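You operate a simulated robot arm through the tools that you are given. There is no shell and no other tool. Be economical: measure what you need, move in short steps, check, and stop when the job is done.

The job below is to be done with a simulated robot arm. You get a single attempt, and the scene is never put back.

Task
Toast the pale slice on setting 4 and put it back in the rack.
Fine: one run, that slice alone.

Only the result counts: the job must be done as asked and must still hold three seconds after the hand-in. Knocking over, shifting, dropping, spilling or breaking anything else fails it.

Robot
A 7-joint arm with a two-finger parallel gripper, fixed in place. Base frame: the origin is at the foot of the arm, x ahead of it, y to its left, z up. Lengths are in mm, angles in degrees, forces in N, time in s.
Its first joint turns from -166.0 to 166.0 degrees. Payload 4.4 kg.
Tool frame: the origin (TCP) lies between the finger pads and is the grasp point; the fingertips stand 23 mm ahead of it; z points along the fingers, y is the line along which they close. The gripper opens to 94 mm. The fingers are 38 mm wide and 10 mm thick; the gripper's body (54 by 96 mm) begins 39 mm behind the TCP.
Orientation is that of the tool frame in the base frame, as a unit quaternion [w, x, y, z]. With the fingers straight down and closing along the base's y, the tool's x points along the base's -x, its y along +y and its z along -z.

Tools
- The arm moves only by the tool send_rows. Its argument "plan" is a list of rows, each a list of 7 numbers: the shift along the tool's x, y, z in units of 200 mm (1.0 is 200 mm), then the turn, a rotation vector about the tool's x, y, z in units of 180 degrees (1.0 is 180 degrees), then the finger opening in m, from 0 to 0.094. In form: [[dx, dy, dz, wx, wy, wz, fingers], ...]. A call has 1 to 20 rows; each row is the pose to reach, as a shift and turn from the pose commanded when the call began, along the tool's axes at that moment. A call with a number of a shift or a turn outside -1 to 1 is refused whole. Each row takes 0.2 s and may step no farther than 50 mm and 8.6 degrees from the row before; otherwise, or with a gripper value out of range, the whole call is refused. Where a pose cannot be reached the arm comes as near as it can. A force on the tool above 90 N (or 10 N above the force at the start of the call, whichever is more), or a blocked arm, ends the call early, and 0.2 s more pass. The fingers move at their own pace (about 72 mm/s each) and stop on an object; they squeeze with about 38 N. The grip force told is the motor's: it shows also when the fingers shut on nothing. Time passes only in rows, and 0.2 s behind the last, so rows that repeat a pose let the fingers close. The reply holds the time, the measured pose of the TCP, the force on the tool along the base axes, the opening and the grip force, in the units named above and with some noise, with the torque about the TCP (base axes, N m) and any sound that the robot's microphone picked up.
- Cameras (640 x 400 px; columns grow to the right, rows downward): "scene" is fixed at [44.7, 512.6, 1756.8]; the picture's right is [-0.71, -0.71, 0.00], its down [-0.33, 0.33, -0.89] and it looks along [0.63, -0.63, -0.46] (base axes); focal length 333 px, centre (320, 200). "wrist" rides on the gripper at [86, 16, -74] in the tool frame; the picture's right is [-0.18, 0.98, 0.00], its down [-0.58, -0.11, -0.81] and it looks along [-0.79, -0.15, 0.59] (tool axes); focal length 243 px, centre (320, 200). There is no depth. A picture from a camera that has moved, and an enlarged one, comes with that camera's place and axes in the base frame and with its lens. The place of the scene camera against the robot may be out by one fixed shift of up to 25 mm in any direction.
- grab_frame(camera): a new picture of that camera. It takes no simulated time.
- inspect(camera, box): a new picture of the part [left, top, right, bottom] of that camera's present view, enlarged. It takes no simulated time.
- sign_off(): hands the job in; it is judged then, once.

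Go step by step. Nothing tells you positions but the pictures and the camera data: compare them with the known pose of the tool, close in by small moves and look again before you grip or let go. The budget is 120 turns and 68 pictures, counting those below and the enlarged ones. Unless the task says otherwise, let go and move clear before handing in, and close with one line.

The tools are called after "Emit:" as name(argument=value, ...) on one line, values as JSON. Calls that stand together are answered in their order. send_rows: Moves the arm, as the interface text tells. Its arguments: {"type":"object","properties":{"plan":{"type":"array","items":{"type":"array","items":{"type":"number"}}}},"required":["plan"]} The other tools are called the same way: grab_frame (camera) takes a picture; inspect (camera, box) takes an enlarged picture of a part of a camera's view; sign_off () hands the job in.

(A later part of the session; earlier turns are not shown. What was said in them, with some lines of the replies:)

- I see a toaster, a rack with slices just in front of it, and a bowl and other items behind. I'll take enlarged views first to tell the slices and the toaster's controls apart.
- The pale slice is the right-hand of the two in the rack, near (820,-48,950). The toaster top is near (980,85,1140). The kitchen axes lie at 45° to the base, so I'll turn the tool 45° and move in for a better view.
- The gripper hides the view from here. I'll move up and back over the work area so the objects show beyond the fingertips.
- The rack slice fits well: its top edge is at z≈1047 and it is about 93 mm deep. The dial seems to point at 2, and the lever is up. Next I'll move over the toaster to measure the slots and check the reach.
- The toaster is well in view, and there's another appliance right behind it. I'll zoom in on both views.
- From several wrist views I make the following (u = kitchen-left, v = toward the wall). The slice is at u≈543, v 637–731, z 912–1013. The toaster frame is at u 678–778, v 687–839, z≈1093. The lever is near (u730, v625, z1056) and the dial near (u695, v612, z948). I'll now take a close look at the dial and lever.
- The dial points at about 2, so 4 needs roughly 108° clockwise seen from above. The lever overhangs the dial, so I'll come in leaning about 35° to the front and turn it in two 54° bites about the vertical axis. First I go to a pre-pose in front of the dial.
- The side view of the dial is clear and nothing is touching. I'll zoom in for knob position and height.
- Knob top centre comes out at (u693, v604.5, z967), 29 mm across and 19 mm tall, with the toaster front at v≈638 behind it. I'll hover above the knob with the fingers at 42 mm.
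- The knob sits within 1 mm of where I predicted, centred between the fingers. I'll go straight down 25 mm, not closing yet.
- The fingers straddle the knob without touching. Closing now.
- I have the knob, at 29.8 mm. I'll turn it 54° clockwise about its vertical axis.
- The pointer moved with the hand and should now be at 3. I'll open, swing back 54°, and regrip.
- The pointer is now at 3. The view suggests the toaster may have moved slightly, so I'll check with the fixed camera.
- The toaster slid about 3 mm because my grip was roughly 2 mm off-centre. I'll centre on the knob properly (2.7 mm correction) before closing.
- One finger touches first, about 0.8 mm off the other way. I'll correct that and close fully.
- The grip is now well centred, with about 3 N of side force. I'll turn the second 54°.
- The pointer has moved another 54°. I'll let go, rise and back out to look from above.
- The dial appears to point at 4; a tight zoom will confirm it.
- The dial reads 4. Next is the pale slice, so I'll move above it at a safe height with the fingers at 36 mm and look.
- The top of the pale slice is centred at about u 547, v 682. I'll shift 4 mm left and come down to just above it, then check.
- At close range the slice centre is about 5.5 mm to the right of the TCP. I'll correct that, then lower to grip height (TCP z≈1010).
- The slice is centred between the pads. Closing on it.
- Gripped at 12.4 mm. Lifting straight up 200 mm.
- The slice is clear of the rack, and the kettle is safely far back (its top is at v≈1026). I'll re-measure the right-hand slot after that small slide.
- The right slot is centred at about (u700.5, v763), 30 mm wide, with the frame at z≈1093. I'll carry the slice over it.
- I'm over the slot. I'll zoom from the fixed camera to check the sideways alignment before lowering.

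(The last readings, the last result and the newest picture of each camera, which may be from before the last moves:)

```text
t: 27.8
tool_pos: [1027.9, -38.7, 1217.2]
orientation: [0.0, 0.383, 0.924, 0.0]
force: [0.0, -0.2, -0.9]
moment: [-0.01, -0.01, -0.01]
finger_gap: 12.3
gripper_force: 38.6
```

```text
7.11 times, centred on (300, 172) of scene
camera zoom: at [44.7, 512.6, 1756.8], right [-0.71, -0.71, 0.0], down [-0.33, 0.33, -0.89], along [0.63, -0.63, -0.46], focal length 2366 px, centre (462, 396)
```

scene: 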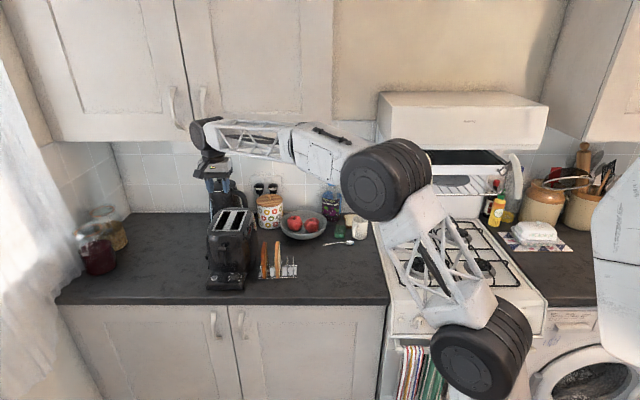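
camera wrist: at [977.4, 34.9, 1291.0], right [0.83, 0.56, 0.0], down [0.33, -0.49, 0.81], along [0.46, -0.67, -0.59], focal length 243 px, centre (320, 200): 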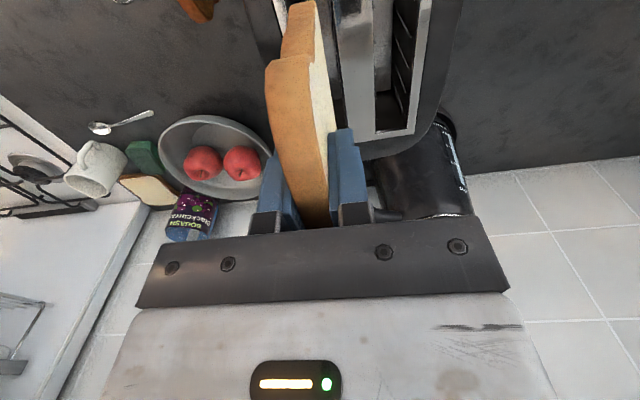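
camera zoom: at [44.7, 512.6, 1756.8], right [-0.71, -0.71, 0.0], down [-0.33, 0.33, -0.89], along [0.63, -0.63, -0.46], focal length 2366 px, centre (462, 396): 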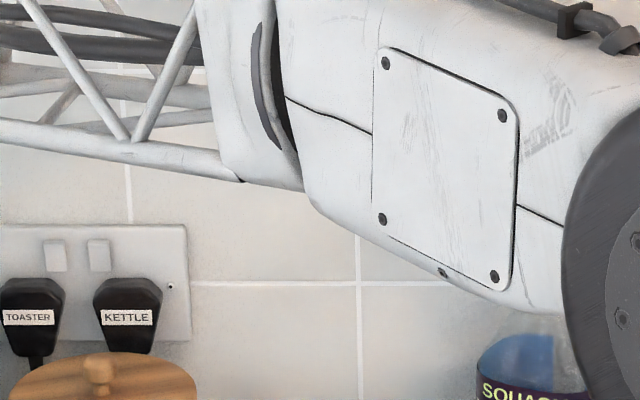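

Emit:
inspect(camera="scene", box=[215, 185, 260, 235])

Emit:
inspect(camera="scene", box=[255, 176, 281, 196])

```text
8.00 times, centred on (238, 210) of scene
camera zoom: at [44.7, 512.6, 1756.8], right [-0.71, -0.71, 0.0], down [-0.33, 0.33, -0.89], along [0.63, -0.63, -0.46], focal length 2662 px, centre (980, 120)
```

zoom: 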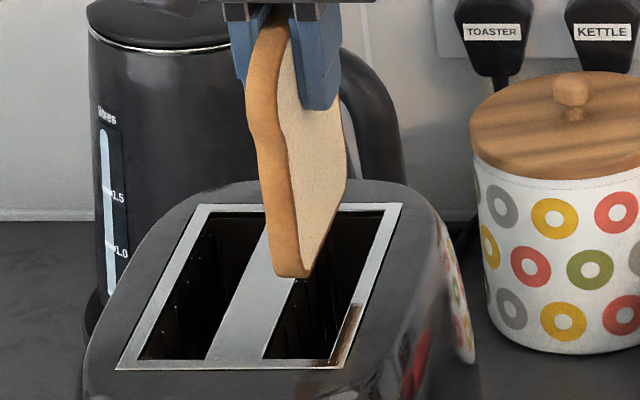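

```text
16.00 times, centred on (268, 186) of scene
camera zoom: at [44.7, 512.6, 1756.8], right [-0.71, -0.71, 0.0], down [-0.33, 0.33, -0.89], along [0.63, -0.63, -0.46], focal length 5323 px, centre (1152, 424)
```

zoom: 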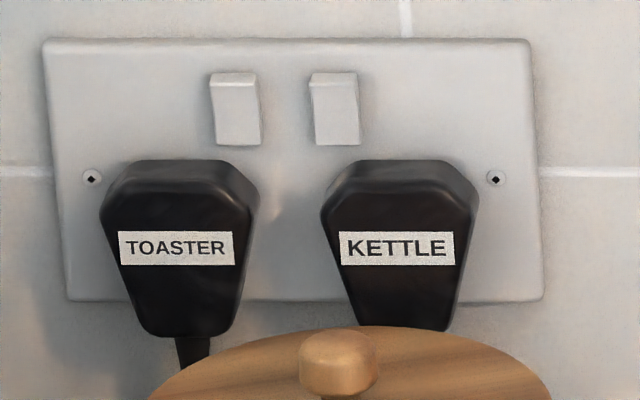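

Both views agree the slice is aligned with the slot, and both socket switches look on. I'll lower 60 mm into the slot.

Emit:
send_rows(plan=[[0, 0, 0.06, 0, 0, 0, 0.01], [0, 0, 0.12, 0, 0, 0, 0.01], [0, 0, 0.18, 0, 0, 0, 0.01], [0, 0, 0.24, 0, 0, 0, 0.01], [0, 0, 0.3, 0, 0, 0, 0.01]])

Emit:
inspect(camera="scene", box=[205, 180, 265, 240])

```text
t: 29.0
tool_pos: [1025.0, -36.6, 1157.9]
orientation: [0.0, 0.382, 0.924, 0.0]
force: [0.0, -0.4, -0.1]
moment: [0.03, -0.02, 0.03]
finger_gap: 12.4
gripper_force: 37.9
```

```text
6.67 times, centred on (235, 210) of scene
camera zoom: at [44.7, 512.6, 1756.8], right [-0.71, -0.71, 0.0], down [-0.33, 0.33, -0.89], along [0.63, -0.63, -0.46], focal length 2218 px, centre (887, 133)
```

zoom: 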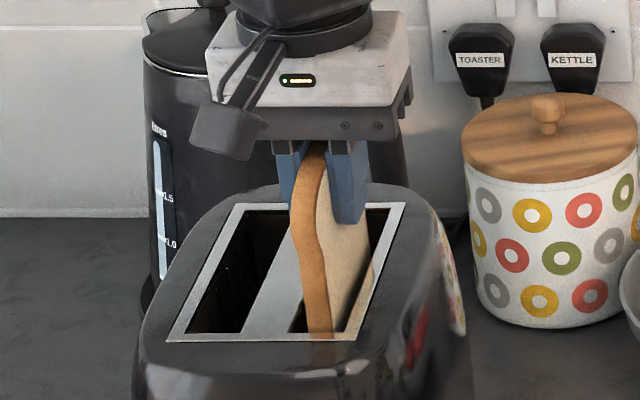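

The slice is going into the slot with no contact force; the orange on the rim looks like a reflection. I'll lower further in small steps.

Emit:
send_rows(plan=[[0, 0, 0.04, 0, 0, 0, 0.01], [0, 0, 0.08, 0, 0, 0, 0.01], [0, 0, 0.11, 0, 0, 0, 0.01], [0, 0, 0.135, 0, 0, 0, 0.01]])

Emit:
inspect(camera="scene", box=[205, 180, 265, 240])

Emit:
inspect(camera="wrist", box=[220, 0, 420, 200])

```text
t: 30.0
tool_pos: [1026.4, -37.9, 1129.5]
orientation: [0.0, 0.383, 0.924, 0.001]
force: [-0.9, -0.1, -0.3]
moment: [-0.01, 0.01, -0.01]
finger_gap: 12.0
gripper_force: 38.0
```

```text
6.67 times, centred on (235, 210) of scene
camera zoom: at [44.7, 512.6, 1756.8], right [-0.71, -0.71, 0.0], down [-0.33, 0.33, -0.89], along [0.63, -0.63, -0.46], focal length 2218 px, centre (887, 133)
```

zoom: 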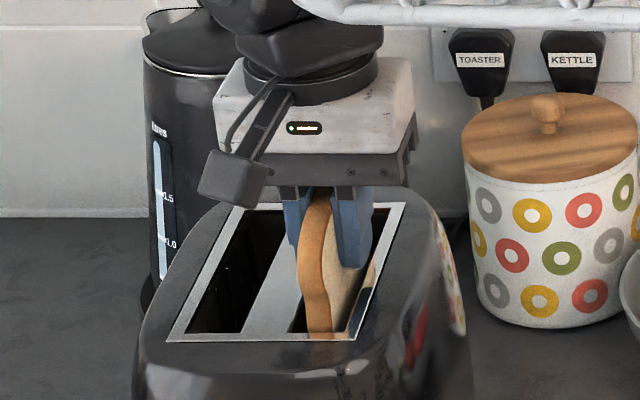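

```text
2.00 times, centred on (320, 100) of wrist
camera zoom: at [975.6, 35.5, 1202.5], right [0.83, 0.56, 0.0], down [0.33, -0.49, 0.81], along [0.46, -0.67, -0.59], focal length 485 px, centre (320, 400)
```

zoom: 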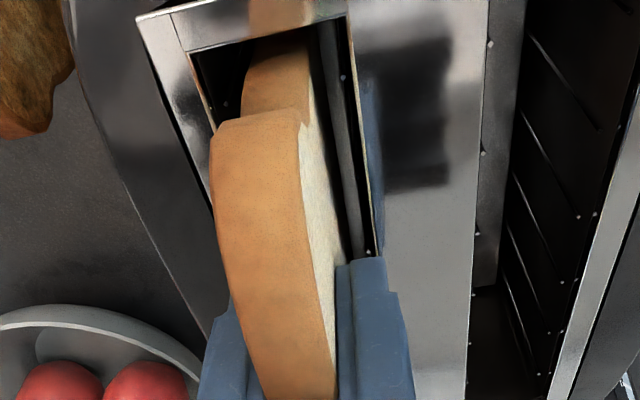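

The slice is inside the slot with nothing touching. I'll lower up to 8 mm more and watch the force.

Emit:
send_rows(plan=[[0, 0, 0.012, 0, 0, 0, 0.01], [0, 0, 0.024, 0, 0, 0, 0.01], [0, 0, 0.036, 0, 0, 0, 0.01]])

```text
t: 30.8
tool_pos: [1025.0, -36.4, 1122.3]
orientation: [0.0, 0.383, 0.924, 0.0]
force: [-0.2, -0.6, -0.2]
moment: [-0.02, 0.0, -0.02]
finger_gap: 12.4
gripper_force: 38.2
```

Still free, with the fingertips a few mm above the frame. I'll open so the slice settles on the carriage.

Emit:
send_rows(plan=[[0, 0, 0, 0, 0, 0, 0.018], [0, 0, 0, 0, 0, 0, 0.03], [0, 0, 0, 0, 0, 0, 0.036], [0, 0, 0, 0, 0, 0, 0.036]])

Emit:
inspect(camera="scene", box=[205, 180, 265, 240])

Emit:
inspect(camera="wrist", box=[220, 0, 420, 200])

```text
t: 31.8
tool_pos: [1026.2, -37.8, 1122.5]
orientation: [0.0, 0.383, 0.924, 0.0]
force: [0.2, -0.1, 0.0]
moment: [0.0, -0.01, -0.03]
finger_gap: 36.1
gripper_force: 0.1
```

```text
6.67 times, centred on (235, 210) of scene
camera zoom: at [44.7, 512.6, 1756.8], right [-0.71, -0.71, 0.0], down [-0.33, 0.33, -0.89], along [0.63, -0.63, -0.46], focal length 2218 px, centre (887, 133)
```

zoom: 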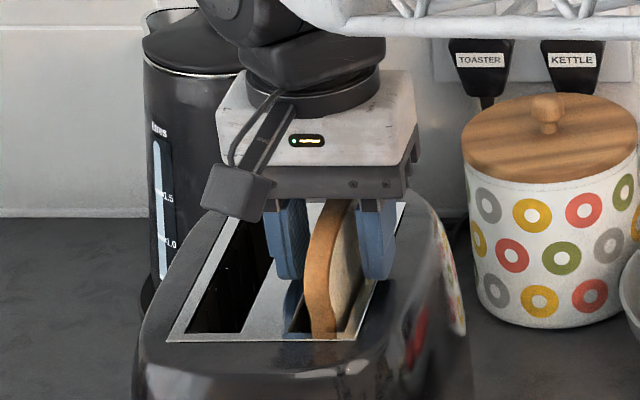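

```text
2.00 times, centred on (320, 100) of wrist
camera zoom: at [975.1, 35.3, 1195.1], right [0.83, 0.56, 0.0], down [0.33, -0.49, 0.81], along [0.46, -0.67, -0.59], focal length 485 px, centre (320, 400)
```

zoom: 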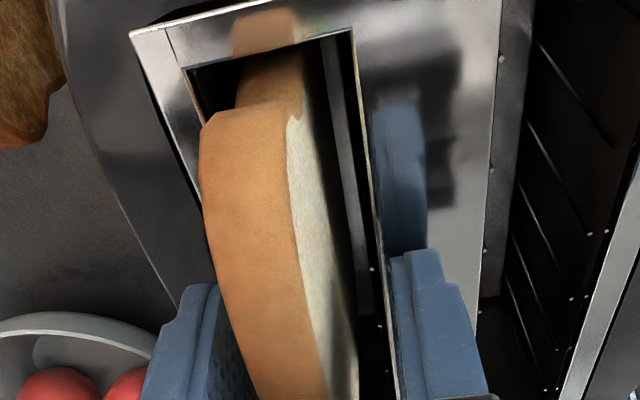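

The slice is resting on the carriage, standing proud in the slot. I'll raise clear and retreat to the front, towards the lever.

Emit:
send_rows(plan=[[0, 0, -0.15, 0, 0, 0, 0.036], [0, 0, -0.3, 0, 0, 0, 0.036], [0, 0, -0.45, 0, 0, 0, 0.036], [0.19, 0.028, -0.45, 0, 0, 0, 0.0], [0.38, 0.056, -0.45, 0, 0, 0, 0.0], [0.57, 0.084, -0.45, 0, 0, 0, 0.0], [0.76, 0.112, -0.45, 0, 0, 0, 0.0], [0.96, 0.14, -0.45, 0, 0, 0, 0.0]])

```text
t: 33.6
tool_pos: [910.0, 118.7, 1215.1]
orientation: [0.0, 0.383, 0.924, 0.0]
force: [-0.3, 0.0, 0.6]
moment: [-0.01, 0.03, -0.04]
finger_gap: 0.0
gripper_force: 37.8
```

Emit:
send_rows(plan=[[0.018, 0, 0.156, 0, -0.0347, 0, 0.0], [0.035, 0, 0.312, 0, -0.0695, 0, 0.0], [0.053, 0, 0.468, 0, -0.1042, 0, 0.0], [0.07, 0, 0.625, 0, -0.1389, 0, 0.0]])

Emit:
inspect(camera="wrist", box=[200, 20, 440, 200])

```text
t: 34.6
tool_pos: [898.9, 127.7, 1091.4]
orientation: [0.202, 0.373, 0.902, -0.082]
force: [0.4, 0.7, 0.6]
moment: [-0.04, 0.0, 0.02]
finger_gap: 0.0
gripper_force: 37.6
```

```text
2.22 times, centred on (320, 110) of wrist
camera zoom: at [832.5, 218.2, 1120.4], right [0.81, 0.58, 0.08], down [0.05, -0.21, 0.98], along [0.58, -0.79, -0.2], focal length 539 px, centre (320, 400)
```

zoom: 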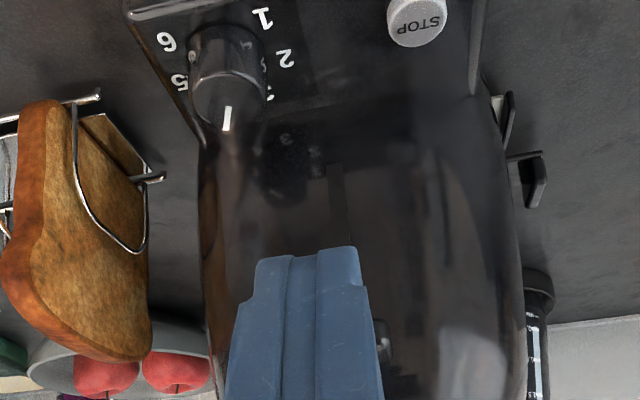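

The fingers hide the lever in this view. From the earlier views its plate is at about u 726, v 613–633, top z≈1060. I'll hover the closed fingertips above it and check from the fixed camera.

Emit:
send_rows(plan=[[-0.117, 0, 0.0289, 0, 0, 0, 0.0], [-0.234, 0, 0.0577, 0, 0, 0, 0.0], [-0.351, 0, 0.0866, 0, 0, 0, 0.0]])

Emit:
inspect(camera="scene", box=[200, 195, 275, 265])

Emit:
inspect(camera="wrist", box=[230, 60, 430, 220])

```text
t: 35.4
tool_pos: [950.5, 80.3, 1105.3]
orientation: [0.2, 0.373, 0.902, -0.083]
force: [0.6, -0.8, 0.3]
moment: [0.02, 0.0, 0.04]
finger_gap: 0.0
gripper_force: 38.1
```

```text
5.71 times, centred on (238, 230) of scene
camera zoom: at [44.7, 512.6, 1756.8], right [-0.71, -0.71, 0.0], down [-0.33, 0.33, -0.89], along [0.63, -0.63, -0.46], focal length 1901 px, centre (791, 29)
```

zoom: 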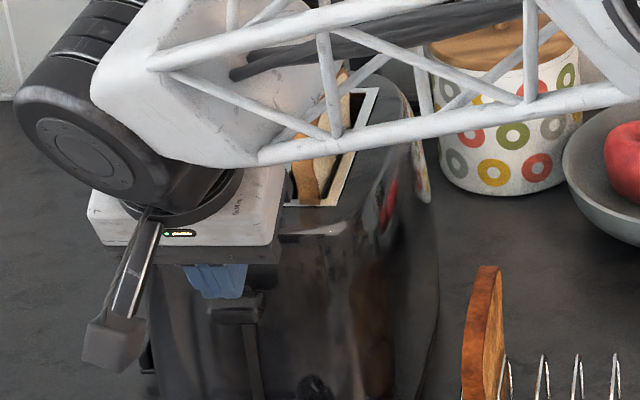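

```text
2.50 times, centred on (330, 140) of wrist
camera zoom: at [882.9, 168.8, 1133.6], right [0.81, 0.58, 0.08], down [0.05, -0.21, 0.98], along [0.58, -0.79, -0.2], focal length 606 px, centre (295, 350)
```

zoom: 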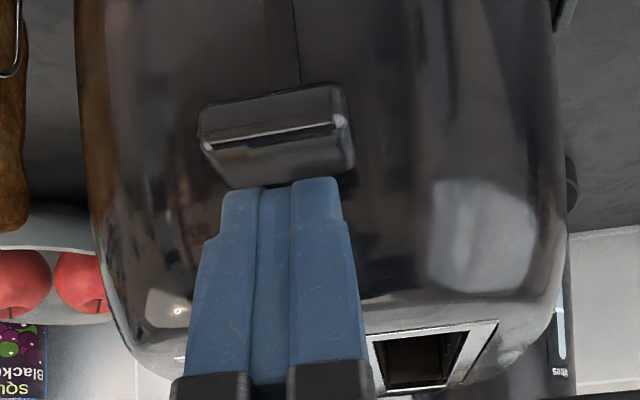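

The lever is right under the fingertips, about 12 mm below and centred. I'll push straight down in steps.

Emit:
send_rows(plan=[[0.022, 0, 0.043, 0, 0, 0, 0.0], [0.043, 0, 0.088, 0, 0, 0, 0.0], [0.064, 0, 0.133, 0, 0, 0, 0.0], [0.085, 0, 0.179, 0, 0, 0, 0.0]])

```text
t: 36.4
tool_pos: [949.5, 77.8, 1062.6]
orientation: [0.2, 0.373, 0.902, -0.082]
force: [-2.3, 2.1, 0.8]
moment: [0.06, 0.04, 0.01]
finger_gap: 0.0
gripper_force: 37.7
```

Emit:
inspect(camera="wrist", box=[220, 60, 440, 220])

```text
2.50 times, centred on (330, 140) of wrist
camera zoom: at [882.3, 168.2, 1092.4], right [0.81, 0.58, 0.08], down [0.05, -0.21, 0.98], along [0.58, -0.79, -0.2], focal length 606 px, centre (295, 350)
```

zoom: 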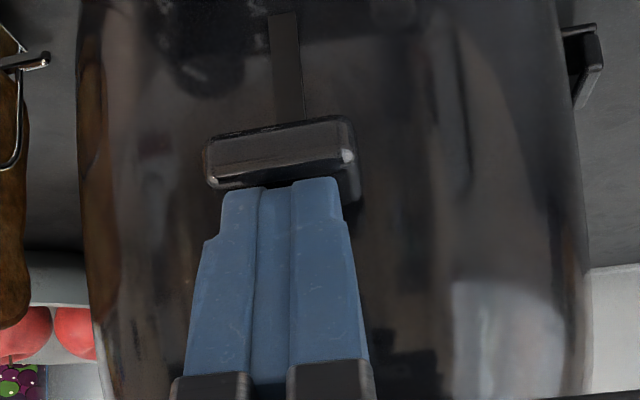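

The lever is moving down with the fingers. I'll keep going gently towards the end of its travel.

Emit:
send_rows(plan=[[0.0106, 0, 0.0227, 0, 0, 0, 0.0], [0.0211, 0, 0.0453, 0, 0, 0, 0.0], [0.0317, 0, 0.068, 0, 0, 0, 0.0], [0.0423, 0, 0.0906, 0, 0, 0, 0.0], [0.0507, 0, 0.1087, 0, 0, 0, 0.0]])

```text
t: 37.6
tool_pos: [950.0, 76.8, 1037.4]
orientation: [0.202, 0.374, 0.901, -0.083]
force: [0.4, 0.6, 0.0]
moment: [0.0, -0.03, 0.0]
finger_gap: 0.2
gripper_force: 38.0
```

Emit:
send_rows(plan=[[0.0063, 0, 0.0136, 0, 0, 0, 0.0], [0.0127, 0, 0.0272, 0, 0, 0, 0.0], [0.019, 0, 0.0408, 0, 0, 0, 0.0], [0.0254, 0, 0.0544, 0, 0, 0, 0.0]])

Emit:
inspect(camera="wrist", box=[220, 60, 440, 220])

```text
t: 38.6
tool_pos: [949.1, 78.5, 1026.3]
orientation: [0.2, 0.374, 0.902, -0.083]
force: [0.3, -0.6, -0.4]
moment: [0.01, 0.05, 0.03]
finger_gap: 0.2
gripper_force: 38.4
```

```text
2.50 times, centred on (330, 140) of wrist
camera zoom: at [881.8, 168.3, 1056.3], right [0.81, 0.58, 0.08], down [0.05, -0.21, 0.98], along [0.58, -0.79, -0.2], focal length 606 px, centre (295, 350)
```

zoom: 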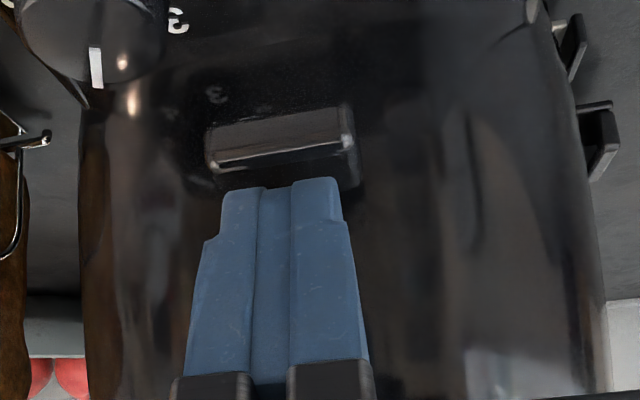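

The lever is at the bottom with no force on the tool and a glow on the panel, so it seems latched. I'll back away and wait for the toaster to finish.

Emit:
send_rows(plan=[[0.136, 0, -0.063, 0, 0, 0, 0.0], [0.272, 0, -0.127, 0, 0, 0, 0.0], [0.21, 0, -0.263, 0, 0, 0, 0.0], [0.145, 0, -0.399, 0, 0, 0, 0.0], [0.145, 0, -0.399, 0, 0, 0, 0.0], [0.145, 0, -0.399, 0, 0, 0, 0.0]])

Emit:
inspect(camera="scene", box=[200, 190, 280, 295])

```text
t: 40.0
tool_pos: [906.4, 120.8, 1087.8]
orientation: [0.2, 0.374, 0.902, -0.083]
force: [0.3, 0.5, -0.3]
moment: [0.03, -0.02, 0.02]
finger_gap: 0.0
gripper_force: 38.2
```

```text
3.81 times, centred on (240, 242) of scene
camera zoom: at [44.7, 512.6, 1756.8], right [-0.71, -0.71, 0.0], down [-0.33, 0.33, -0.89], along [0.63, -0.63, -0.46], focal length 1268 px, centre (625, 38)
```

zoom: 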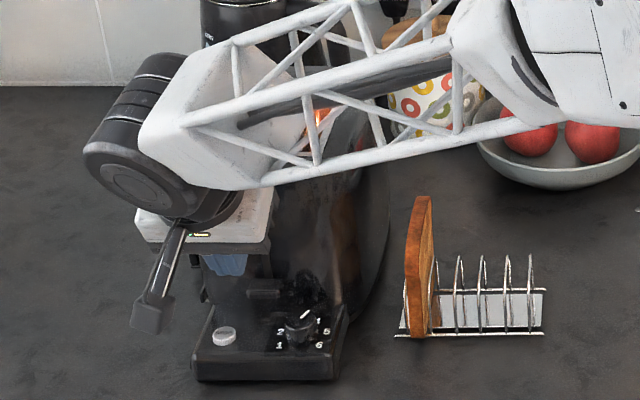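

The slots are glowing, so the toaster is running. I'll straighten up at a safe height and wait.

Emit:
send_rows(plan=[[-0.067, 0, -0.144, 0, 0.0347, 0, 0.036], [-0.134, 0, -0.288, 0, 0.0695, 0, 0.036], [-0.201, 0, -0.431, 0, 0.1042, 0, 0.036], [-0.268, 0, -0.575, 0, 0.1389, 0, 0.036], [-0.268, 0, -0.575, 0, 0.1389, 0, 0.036], [-0.268, 0, -0.575, 0, 0.1389, 0, 0.036], [-0.268, 0, -0.575, 0, 0.1389, 0, 0.036], [-0.268, 0, -0.575, 0, 0.1389, 0, 0.036], [-0.268, 0, -0.575, 0, 0.1389, 0, 0.036], [-0.268, 0, -0.575, 0, 0.1389, 0, 0.036], [-0.268, 0, -0.575, 0, 0.1389, 0, 0.036], [-0.268, 0, -0.575, 0, 0.1389, 0, 0.036], [-0.268, 0, -0.575, 0, 0.1389, 0, 0.036], [-0.268, 0, -0.575, 0, 0.1389, 0, 0.036], [-0.268, 0, -0.575, 0, 0.1389, 0, 0.036], [-0.268, 0, -0.575, 0, 0.1389, 0, 0.036], [-0.268, 0, -0.575, 0, 0.1389, 0, 0.036], [-0.268, 0, -0.575, 0, 0.1389, 0, 0.036], [-0.268, 0, -0.575, 0, 0.1389, 0, 0.036], [-0.268, 0, -0.575, 0, 0.1389, 0, 0.036]])

Emit:
send_rows(plan=[[0, 0, 0, 0, 0, 0, 0.036], [0, 0, 0, 0, 0, 0, 0.036], [0, 0, 0, 0, 0, 0, 0.036], [0, 0, 0, 0, 0, 0, 0.036], [0, 0, 0, 0, 0, 0, 0.036], [0, 0, 0, 0, 0, 0, 0.036], [0, 0, 0, 0, 0, 0, 0.036], [0, 0, 0, 0, 0, 0, 0.036], [0, 0, 0, 0, 0, 0, 0.036], [0, 0, 0, 0, 0, 0, 0.036], [0, 0, 0, 0, 0, 0, 0.036], [0, 0, 0, 0, 0, 0, 0.036], [0, 0, 0, 0, 0, 0, 0.036], [0, 0, 0, 0, 0, 0, 0.036], [0, 0, 0, 0, 0, 0, 0.036], [0, 0, 0, 0, 0, 0, 0.036], [0, 0, 0, 0, 0, 0, 0.036], [0, 0, 0, 0, 0, 0, 0.036], [0, 0, 0, 0, 0, 0, 0.036], [0, 0, 0, 0, 0, 0, 0.036]])

Emit:
send_rows(plan=[[0, 0, 0, 0, 0, 0, 0.036], [0, 0, 0, 0, 0, 0, 0.036], [0, 0, 0, 0, 0, 0, 0.036], [0, 0, 0, 0, 0, 0, 0.036], [0, 0, 0, 0, 0, 0, 0.036], [0, 0, 0, 0, 0, 0, 0.036], [0, 0, 0, 0, 0, 0, 0.036], [0, 0, 0, 0, 0, 0, 0.036], [0, 0, 0, 0, 0, 0, 0.036], [0, 0, 0, 0, 0, 0, 0.036], [0, 0, 0, 0, 0, 0, 0.036], [0, 0, 0, 0, 0, 0, 0.036], [0, 0, 0, 0, 0, 0, 0.036], [0, 0, 0, 0, 0, 0, 0.036], [0, 0, 0, 0, 0, 0, 0.036], [0, 0, 0, 0, 0, 0, 0.036], [0, 0, 0, 0, 0, 0, 0.036], [0, 0, 0, 0, 0, 0, 0.036], [0, 0, 0, 0, 0, 0, 0.036], [0, 0, 0, 0, 0, 0, 0.036]])

Emit:
send_rows(plan=[[0, 0, 0, 0, 0, 0, 0.036], [0, 0, 0, 0, 0, 0, 0.036], [0, 0, 0, 0, 0, 0, 0.036], [0, 0, 0, 0, 0, 0, 0.036], [0, 0, 0, 0, 0, 0, 0.036], [0, 0, 0, 0, 0, 0, 0.036], [0, 0, 0, 0, 0, 0, 0.036], [0, 0, 0, 0, 0, 0, 0.036], [0, 0, 0, 0, 0, 0, 0.036], [0, 0, 0, 0, 0, 0, 0.036], [0, 0, 0, 0, 0, 0, 0.036], [0, 0, 0, 0, 0, 0, 0.036], [0, 0, 0, 0, 0, 0, 0.036], [0, 0, 0, 0, 0, 0, 0.036], [0, 0, 0, 0, 0, 0, 0.036], [0, 0, 0, 0, 0, 0, 0.036], [0, 0, 0, 0, 0, 0, 0.036], [0, 0, 0, 0, 0, 0, 0.036], [0, 0, 0, 0, 0, 0, 0.036], [0, 0, 0, 0, 0, 0, 0.036]])

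```text
t: 44.2
tool_pos: [907.9, 121.8, 1214.4]
orientation: [-0.001, 0.383, 0.924, 0.0]
force: [-0.8, 0.3, 0.0]
moment: [0.04, 0.0, 0.01]
finger_gap: 36.2
gripper_force: 0.0
```

```text
t: 48.4
tool_pos: [909.1, 121.3, 1213.9]
orientation: [0.001, 0.383, 0.924, 0.0]
force: [-1.2, 0.7, -0.1]
moment: [0.05, 0.0, 0.02]
finger_gap: 35.8
gripper_force: 0.0
```

```text
t: 52.6
tool_pos: [907.9, 121.6, 1214.0]
orientation: [0.001, 0.383, 0.924, 0.001]
force: [-0.4, -0.1, -0.3]
moment: [-0.01, -0.03, 0.01]
finger_gap: 35.8
gripper_force: 0.1
heard: pop
```

```text
t: 56.8
tool_pos: [908.5, 121.5, 1214.4]
orientation: [0.0, 0.383, 0.924, 0.0]
force: [0.2, -0.8, 0.3]
moment: [0.03, 0.04, -0.02]
finger_gap: 36.0
gripper_force: 0.1
```

The toaster popped, so I'll check the slice.

Emit:
inspect(camera="scene", box=[200, 180, 310, 300])

```text
3.33 times, centred on (255, 240) of scene
camera zoom: at [44.7, 512.6, 1756.8], right [-0.71, -0.71, 0.0], down [-0.33, 0.33, -0.89], along [0.63, -0.63, -0.46], focal length 1109 px, centre (537, 67)
```

zoom: 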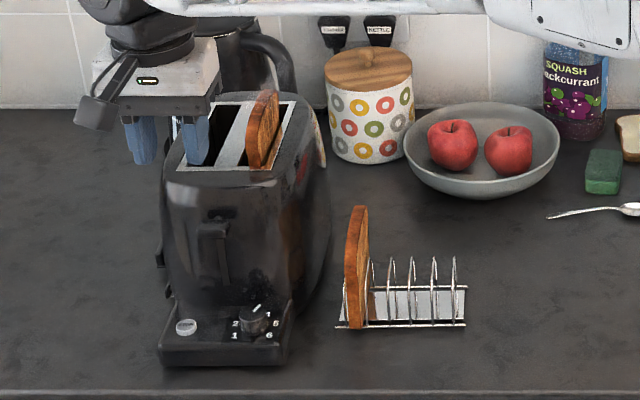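

It's toasted brown and popped up. I'll go back over the slot and look from above before gripping.

Emit:
send_rows(plan=[[-0.196, -0.0287, 0, 0, 0, 0, 0.036], [-0.391, -0.0574, 0, 0, 0, 0, 0.036], [-0.587, -0.0861, 0, 0, 0, 0, 0.036], [-0.782, -0.1148, 0, 0, 0, 0, 0.036], [-0.978, -0.1435, 0, 0, 0, 0, 0.036], [-0.978, -0.1435, 0.2, 0, 0, 0, 0.036], [-0.978, -0.1435, 0.3, 0, 0, 0, 0.036]])

Emit:
inspect(camera="wrist", box=[220, 0, 420, 200])

```text
t: 58.4
tool_pos: [1024.7, -39.1, 1152.2]
orientation: [0.001, 0.382, 0.924, -0.001]
force: [-0.9, 0.1, 0.1]
moment: [0.0, 0.0, 0.03]
finger_gap: 36.1
gripper_force: 0.0
```

```text
2.00 times, centred on (320, 100) of wrist
camera zoom: at [973.6, 33.1, 1225.1], right [0.83, 0.56, 0.0], down [0.33, -0.49, 0.81], along [0.46, -0.67, -0.59], focal length 485 px, centre (320, 400)
```

zoom: 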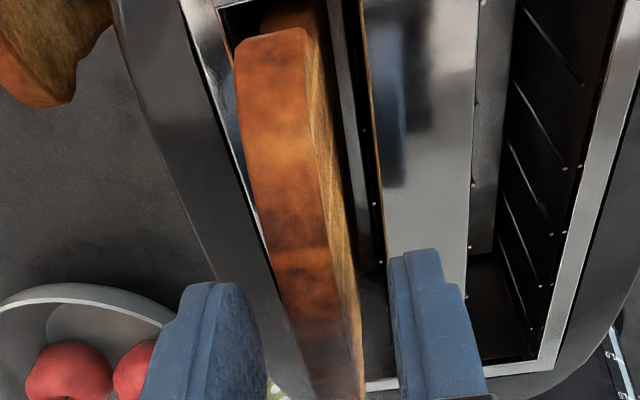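

The slice has settled about 5 mm to the right of the TCP. I'll correct that, lower to the earlier grip height, and close.

Emit:
send_rows(plan=[[0, -0.026, 0, 0, 0, 0, 0.036], [0, -0.026, 0.05, 0, 0, 0, 0.036], [0, -0.026, 0.1, 0, 0, 0, 0.036], [0, -0.026, 0.14, 0, 0, 0, 0.036]])

Emit:
inspect(camera="wrist", box=[220, 30, 420, 230])

```text
t: 59.4
tool_pos: [1021.2, -41.8, 1124.8]
orientation: [0.0, 0.383, 0.924, 0.001]
force: [0.4, -0.8, 0.4]
moment: [0.03, 0.01, 0.0]
finger_gap: 36.1
gripper_force: 0.1
```

```text
2.00 times, centred on (320, 130) of wrist
camera zoom: at [969.8, 31.3, 1197.4], right [0.83, 0.56, 0.0], down [0.33, -0.49, 0.81], along [0.46, -0.67, -0.59], focal length 485 px, centre (320, 340)
```

zoom: 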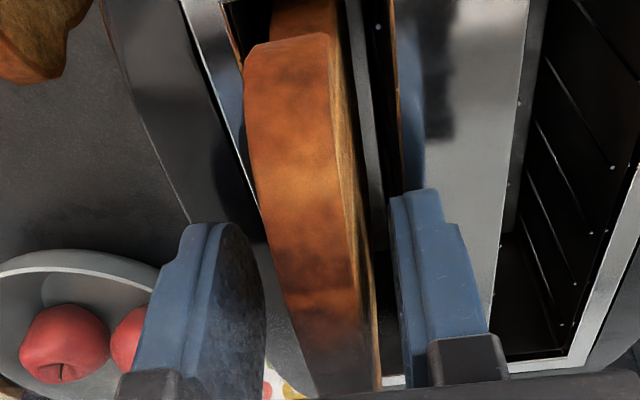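

It's centred, so I'll close.

Emit:
send_rows(plan=[[0, 0, 0, 0, 0, 0, 0.026], [0, 0, 0, 0, 0, 0, 0.018], [0, 0, 0, 0, 0, 0, 0.01], [0, 0, 0, 0, 0, 0, 0.01], [0, 0, -0.05, 0, 0, 0, 0.01], [0, 0, -0.1, 0, 0, 0, 0.01], [0, 0, -0.2, 0, 0, 0, 0.01], [0, 0, -0.35, 0, 0, 0, 0.01], [0, 0, -0.475, 0, 0, 0, 0.01]])

```text
t: 61.4
tool_pos: [1019.6, -40.0, 1221.5]
orientation: [0.0, 0.382, 0.924, 0.0]
force: [-0.2, -0.7, -1.4]
moment: [-0.01, 0.01, -0.04]
finger_gap: 12.2
gripper_force: 38.0
```

The slice is out and held. I'll carry it back over its old place in the rack.

Emit:
send_rows(plan=[[0.068, -0.15, 0, 0, 0, 0, 0.01], [0.137, -0.3, 0, 0, 0, 0, 0.01], [0.205, -0.451, 0, 0, 0, 0, 0.01], [0.273, -0.601, 0, 0, 0, 0, 0.01], [0.3415, -0.7515, 0, 0, 0, 0, 0.01], [0.3415, -0.7515, 0.2, 0, 0, 0, 0.01], [0.3415, -0.7515, 0.4, 0, 0, 0, 0.01]])

Emit:
inspect(camera="scene", box=[240, 200, 320, 290])

Emit:
inspect(camera="wrist", box=[220, 0, 420, 200])

```text
t: 63.0
tool_pos: [866.2, -99.8, 1140.3]
orientation: [0.001, 0.383, 0.924, 0.0]
force: [-0.4, 0.1, 0.5]
moment: [0.01, -0.03, -0.01]
finger_gap: 12.1
gripper_force: 38.2
```

```text
4.44 times, centred on (280, 245) of scene
camera zoom: at [44.7, 512.6, 1756.8], right [-0.71, -0.71, 0.0], down [-0.33, 0.33, -0.89], along [0.63, -0.63, -0.46], focal length 1479 px, centre (498, 0)
```

zoom: 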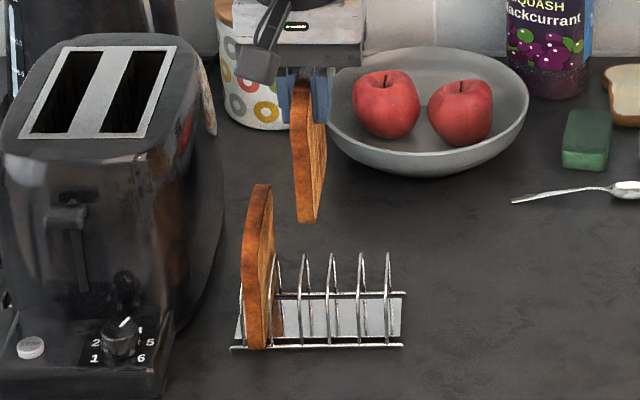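

```text
2.00 times, centred on (320, 100) of wrist
camera zoom: at [814.4, -26.3, 1213.6], right [0.83, 0.56, 0.0], down [0.33, -0.49, 0.81], along [0.46, -0.67, -0.59], focal length 485 px, centre (320, 400)
```

zoom: 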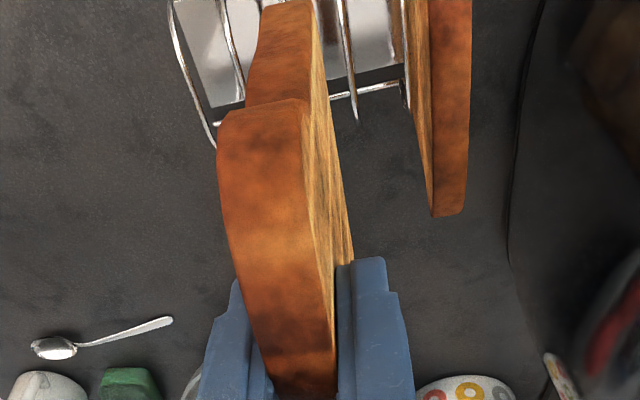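

The rack seems to have slid a few mm to the right when the slice left it. I'll lower to just above the loops with a small correction and check closely from both cameras.

Emit:
send_rows(plan=[[0, -0.012, 0.09, 0, 0, 0, 0.01], [0, -0.012, 0.18, 0, 0, 0, 0.01], [0, -0.012, 0.26, 0, 0, 0, 0.01]])

Emit:
inspect(camera="scene", box=[260, 225, 310, 285])

Emit:
inspect(camera="wrist", box=[220, 0, 420, 130])

```text
t: 63.8
tool_pos: [863.6, -100.3, 1089.5]
orientation: [0.0, 0.383, 0.924, 0.0]
force: [0.9, 0.5, -0.6]
moment: [-0.04, -0.01, 0.03]
finger_gap: 12.4
gripper_force: 37.8
```

```text
6.67 times, centred on (285, 255) of scene
camera zoom: at [44.7, 512.6, 1756.8], right [-0.71, -0.71, 0.0], down [-0.33, 0.33, -0.89], along [0.63, -0.63, -0.46], focal length 2218 px, centre (553, -167)
```

zoom: 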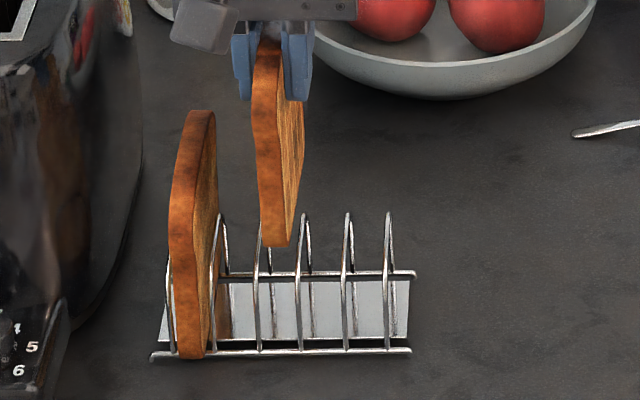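

```text
3.08 times, centred on (320, 65) of wrist
camera zoom: at [813.3, -27.6, 1161.8], right [0.83, 0.56, 0.0], down [0.33, -0.49, 0.81], along [0.46, -0.67, -0.59], focal length 746 px, centre (320, 615)
```

zoom: 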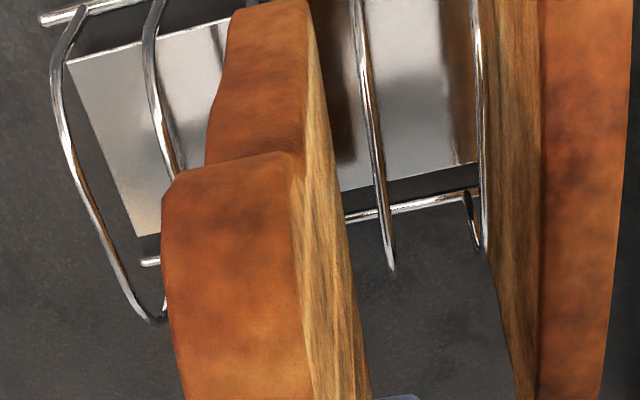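

In the fixed view the slice lines up with its slot (landing at column 283, slot centre 281). I'll lower between the loops, watching the force.

Emit:
send_rows(plan=[[0, 0, 0.05, 0, 0, 0, 0.01], [0, 0, 0.1, 0, 0, 0, 0.01], [0, 0, 0.14, 0, 0, 0, 0.01], [0, 0, 0.175, 0, 0, 0, 0.01]])

Emit:
inspect(camera="scene", box=[260, 225, 310, 285])

```text
t: 64.8
tool_pos: [865.2, -101.1, 1053.5]
orientation: [0.0, 0.383, 0.924, 0.0]
force: [0.1, -1.2, -0.5]
moment: [-0.04, -0.02, 0.01]
finger_gap: 12.0
gripper_force: 37.8
```

```text
6.67 times, centred on (285, 255) of scene
camera zoom: at [44.7, 512.6, 1756.8], right [-0.71, -0.71, 0.0], down [-0.33, 0.33, -0.89], along [0.63, -0.63, -0.46], focal length 2218 px, centre (553, -167)
```

zoom: 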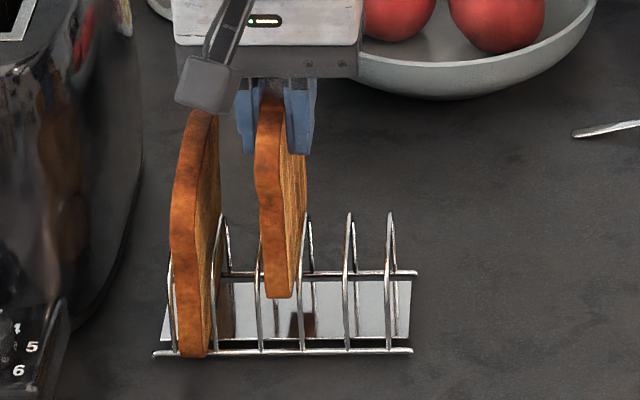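

It's between the right pair of loops. I'll continue down slowly.

Emit:
send_rows(plan=[[0, 0, 0.04, 0, 0, 0, 0.01], [0, 0, 0.08, 0, 0, 0, 0.01], [0, 0, 0.12, 0, 0, 0, 0.01], [0, 0, 0.15, 0, 0, 0, 0.01], [0, 0, 0.165, 0, 0, 0, 0.01]])

Emit:
send_rows(plan=[[0, 0, 0.01, 0, 0, 0, 0.01], [0, 0, 0.02, 0, 0, 0, 0.01]])

```text
t: 66.0
tool_pos: [864.3, -101.6, 1020.5]
orientation: [0.0, 0.383, 0.924, 0.0]
force: [0.0, -0.3, -0.5]
moment: [-0.02, 0.01, -0.01]
finger_gap: 12.4
gripper_force: 38.1
```

```text
t: 66.6
tool_pos: [864.2, -100.8, 1015.6]
orientation: [-0.001, 0.383, 0.924, 0.0]
force: [-0.5, -0.6, -0.5]
moment: [0.01, -0.02, -0.01]
finger_gap: 12.4
gripper_force: 38.4
```

Emit:
inspect(camera="scene", box=[260, 225, 310, 285])

Emit:
send_rows(plan=[[0, 0, 0.008, 0, 0, 0, 0.01], [0, 0, 0.015, 0, 0, 0, 0.01]])

```text
6.67 times, centred on (285, 255) of scene
camera zoom: at [44.7, 512.6, 1756.8], right [-0.71, -0.71, 0.0], down [-0.33, 0.33, -0.89], along [0.63, -0.63, -0.46], focal length 2218 px, centre (553, -167)
```

zoom: 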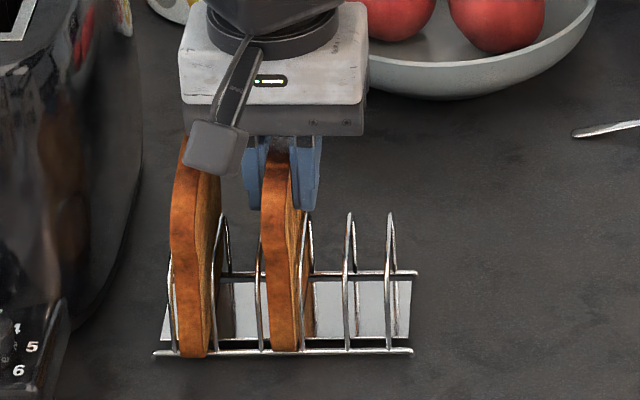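

```text
t: 67.2
tool_pos: [864.4, -101.3, 1015.7]
orientation: [0.001, 0.383, 0.924, 0.002]
force: [-4.3, 3.5, 24.3]
moment: [0.42, 0.45, 0.03]
finger_gap: 12.2
gripper_force: 37.8
```

The slice has touched the rack base. I'll ease off 2 mm, open, and rise straight up.

Emit:
send_rows(plan=[[0, 0, -0.011, 0, 0, 0, 0.01], [0, 0, -0.011, 0, 0, 0, 0.02], [0, 0, -0.011, 0, 0, 0, 0.032], [0, 0, -0.011, 0, 0, 0, 0.034], [0, 0, -0.08, 0, 0, 0, 0.034], [0, 0, -0.16, 0, 0, 0, 0.034], [0, 0, -0.3, 0, 0, 0, 0.034], [0, 0, -0.5, 0, 0, 0, 0.034], [0, 0, -0.7, 0, 0, 0, 0.034]])

Emit:
inspect(camera="scene", box=[200, 185, 330, 295])

```text
t: 69.2
tool_pos: [867.5, -101.3, 1154.8]
orientation: [0.0, 0.383, 0.924, 0.0]
force: [0.6, -0.1, -0.2]
moment: [0.01, 0.01, 0.0]
finger_gap: 34.2
gripper_force: 0.1
```

```text
3.64 times, centred on (265, 240) of scene
camera zoom: at [44.7, 512.6, 1756.8], right [-0.71, -0.71, 0.0], down [-0.33, 0.33, -0.89], along [0.63, -0.63, -0.46], focal length 1210 px, centre (520, 54)
```

zoom: 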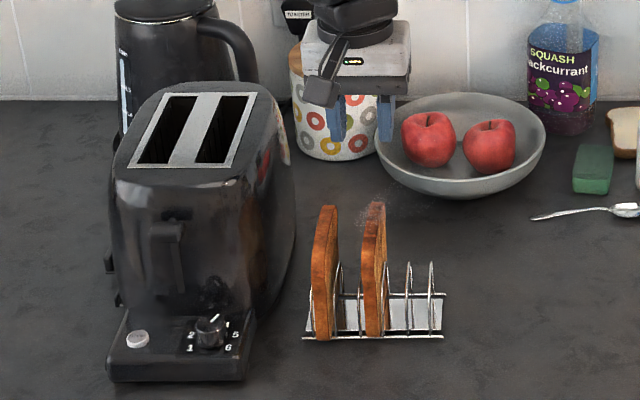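

The toast is standing in its rack slot, the toaster has popped and is empty, the dial reads 4, and the gripper is clear. Handing in.

Emit:
sign_off()

```text
The job is handed in.
```

The pale slice was toasted once, alone, on setting 4 and is back in its slot in the rack; the toaster slid about 3 mm and the rack about 6 mm along the way.
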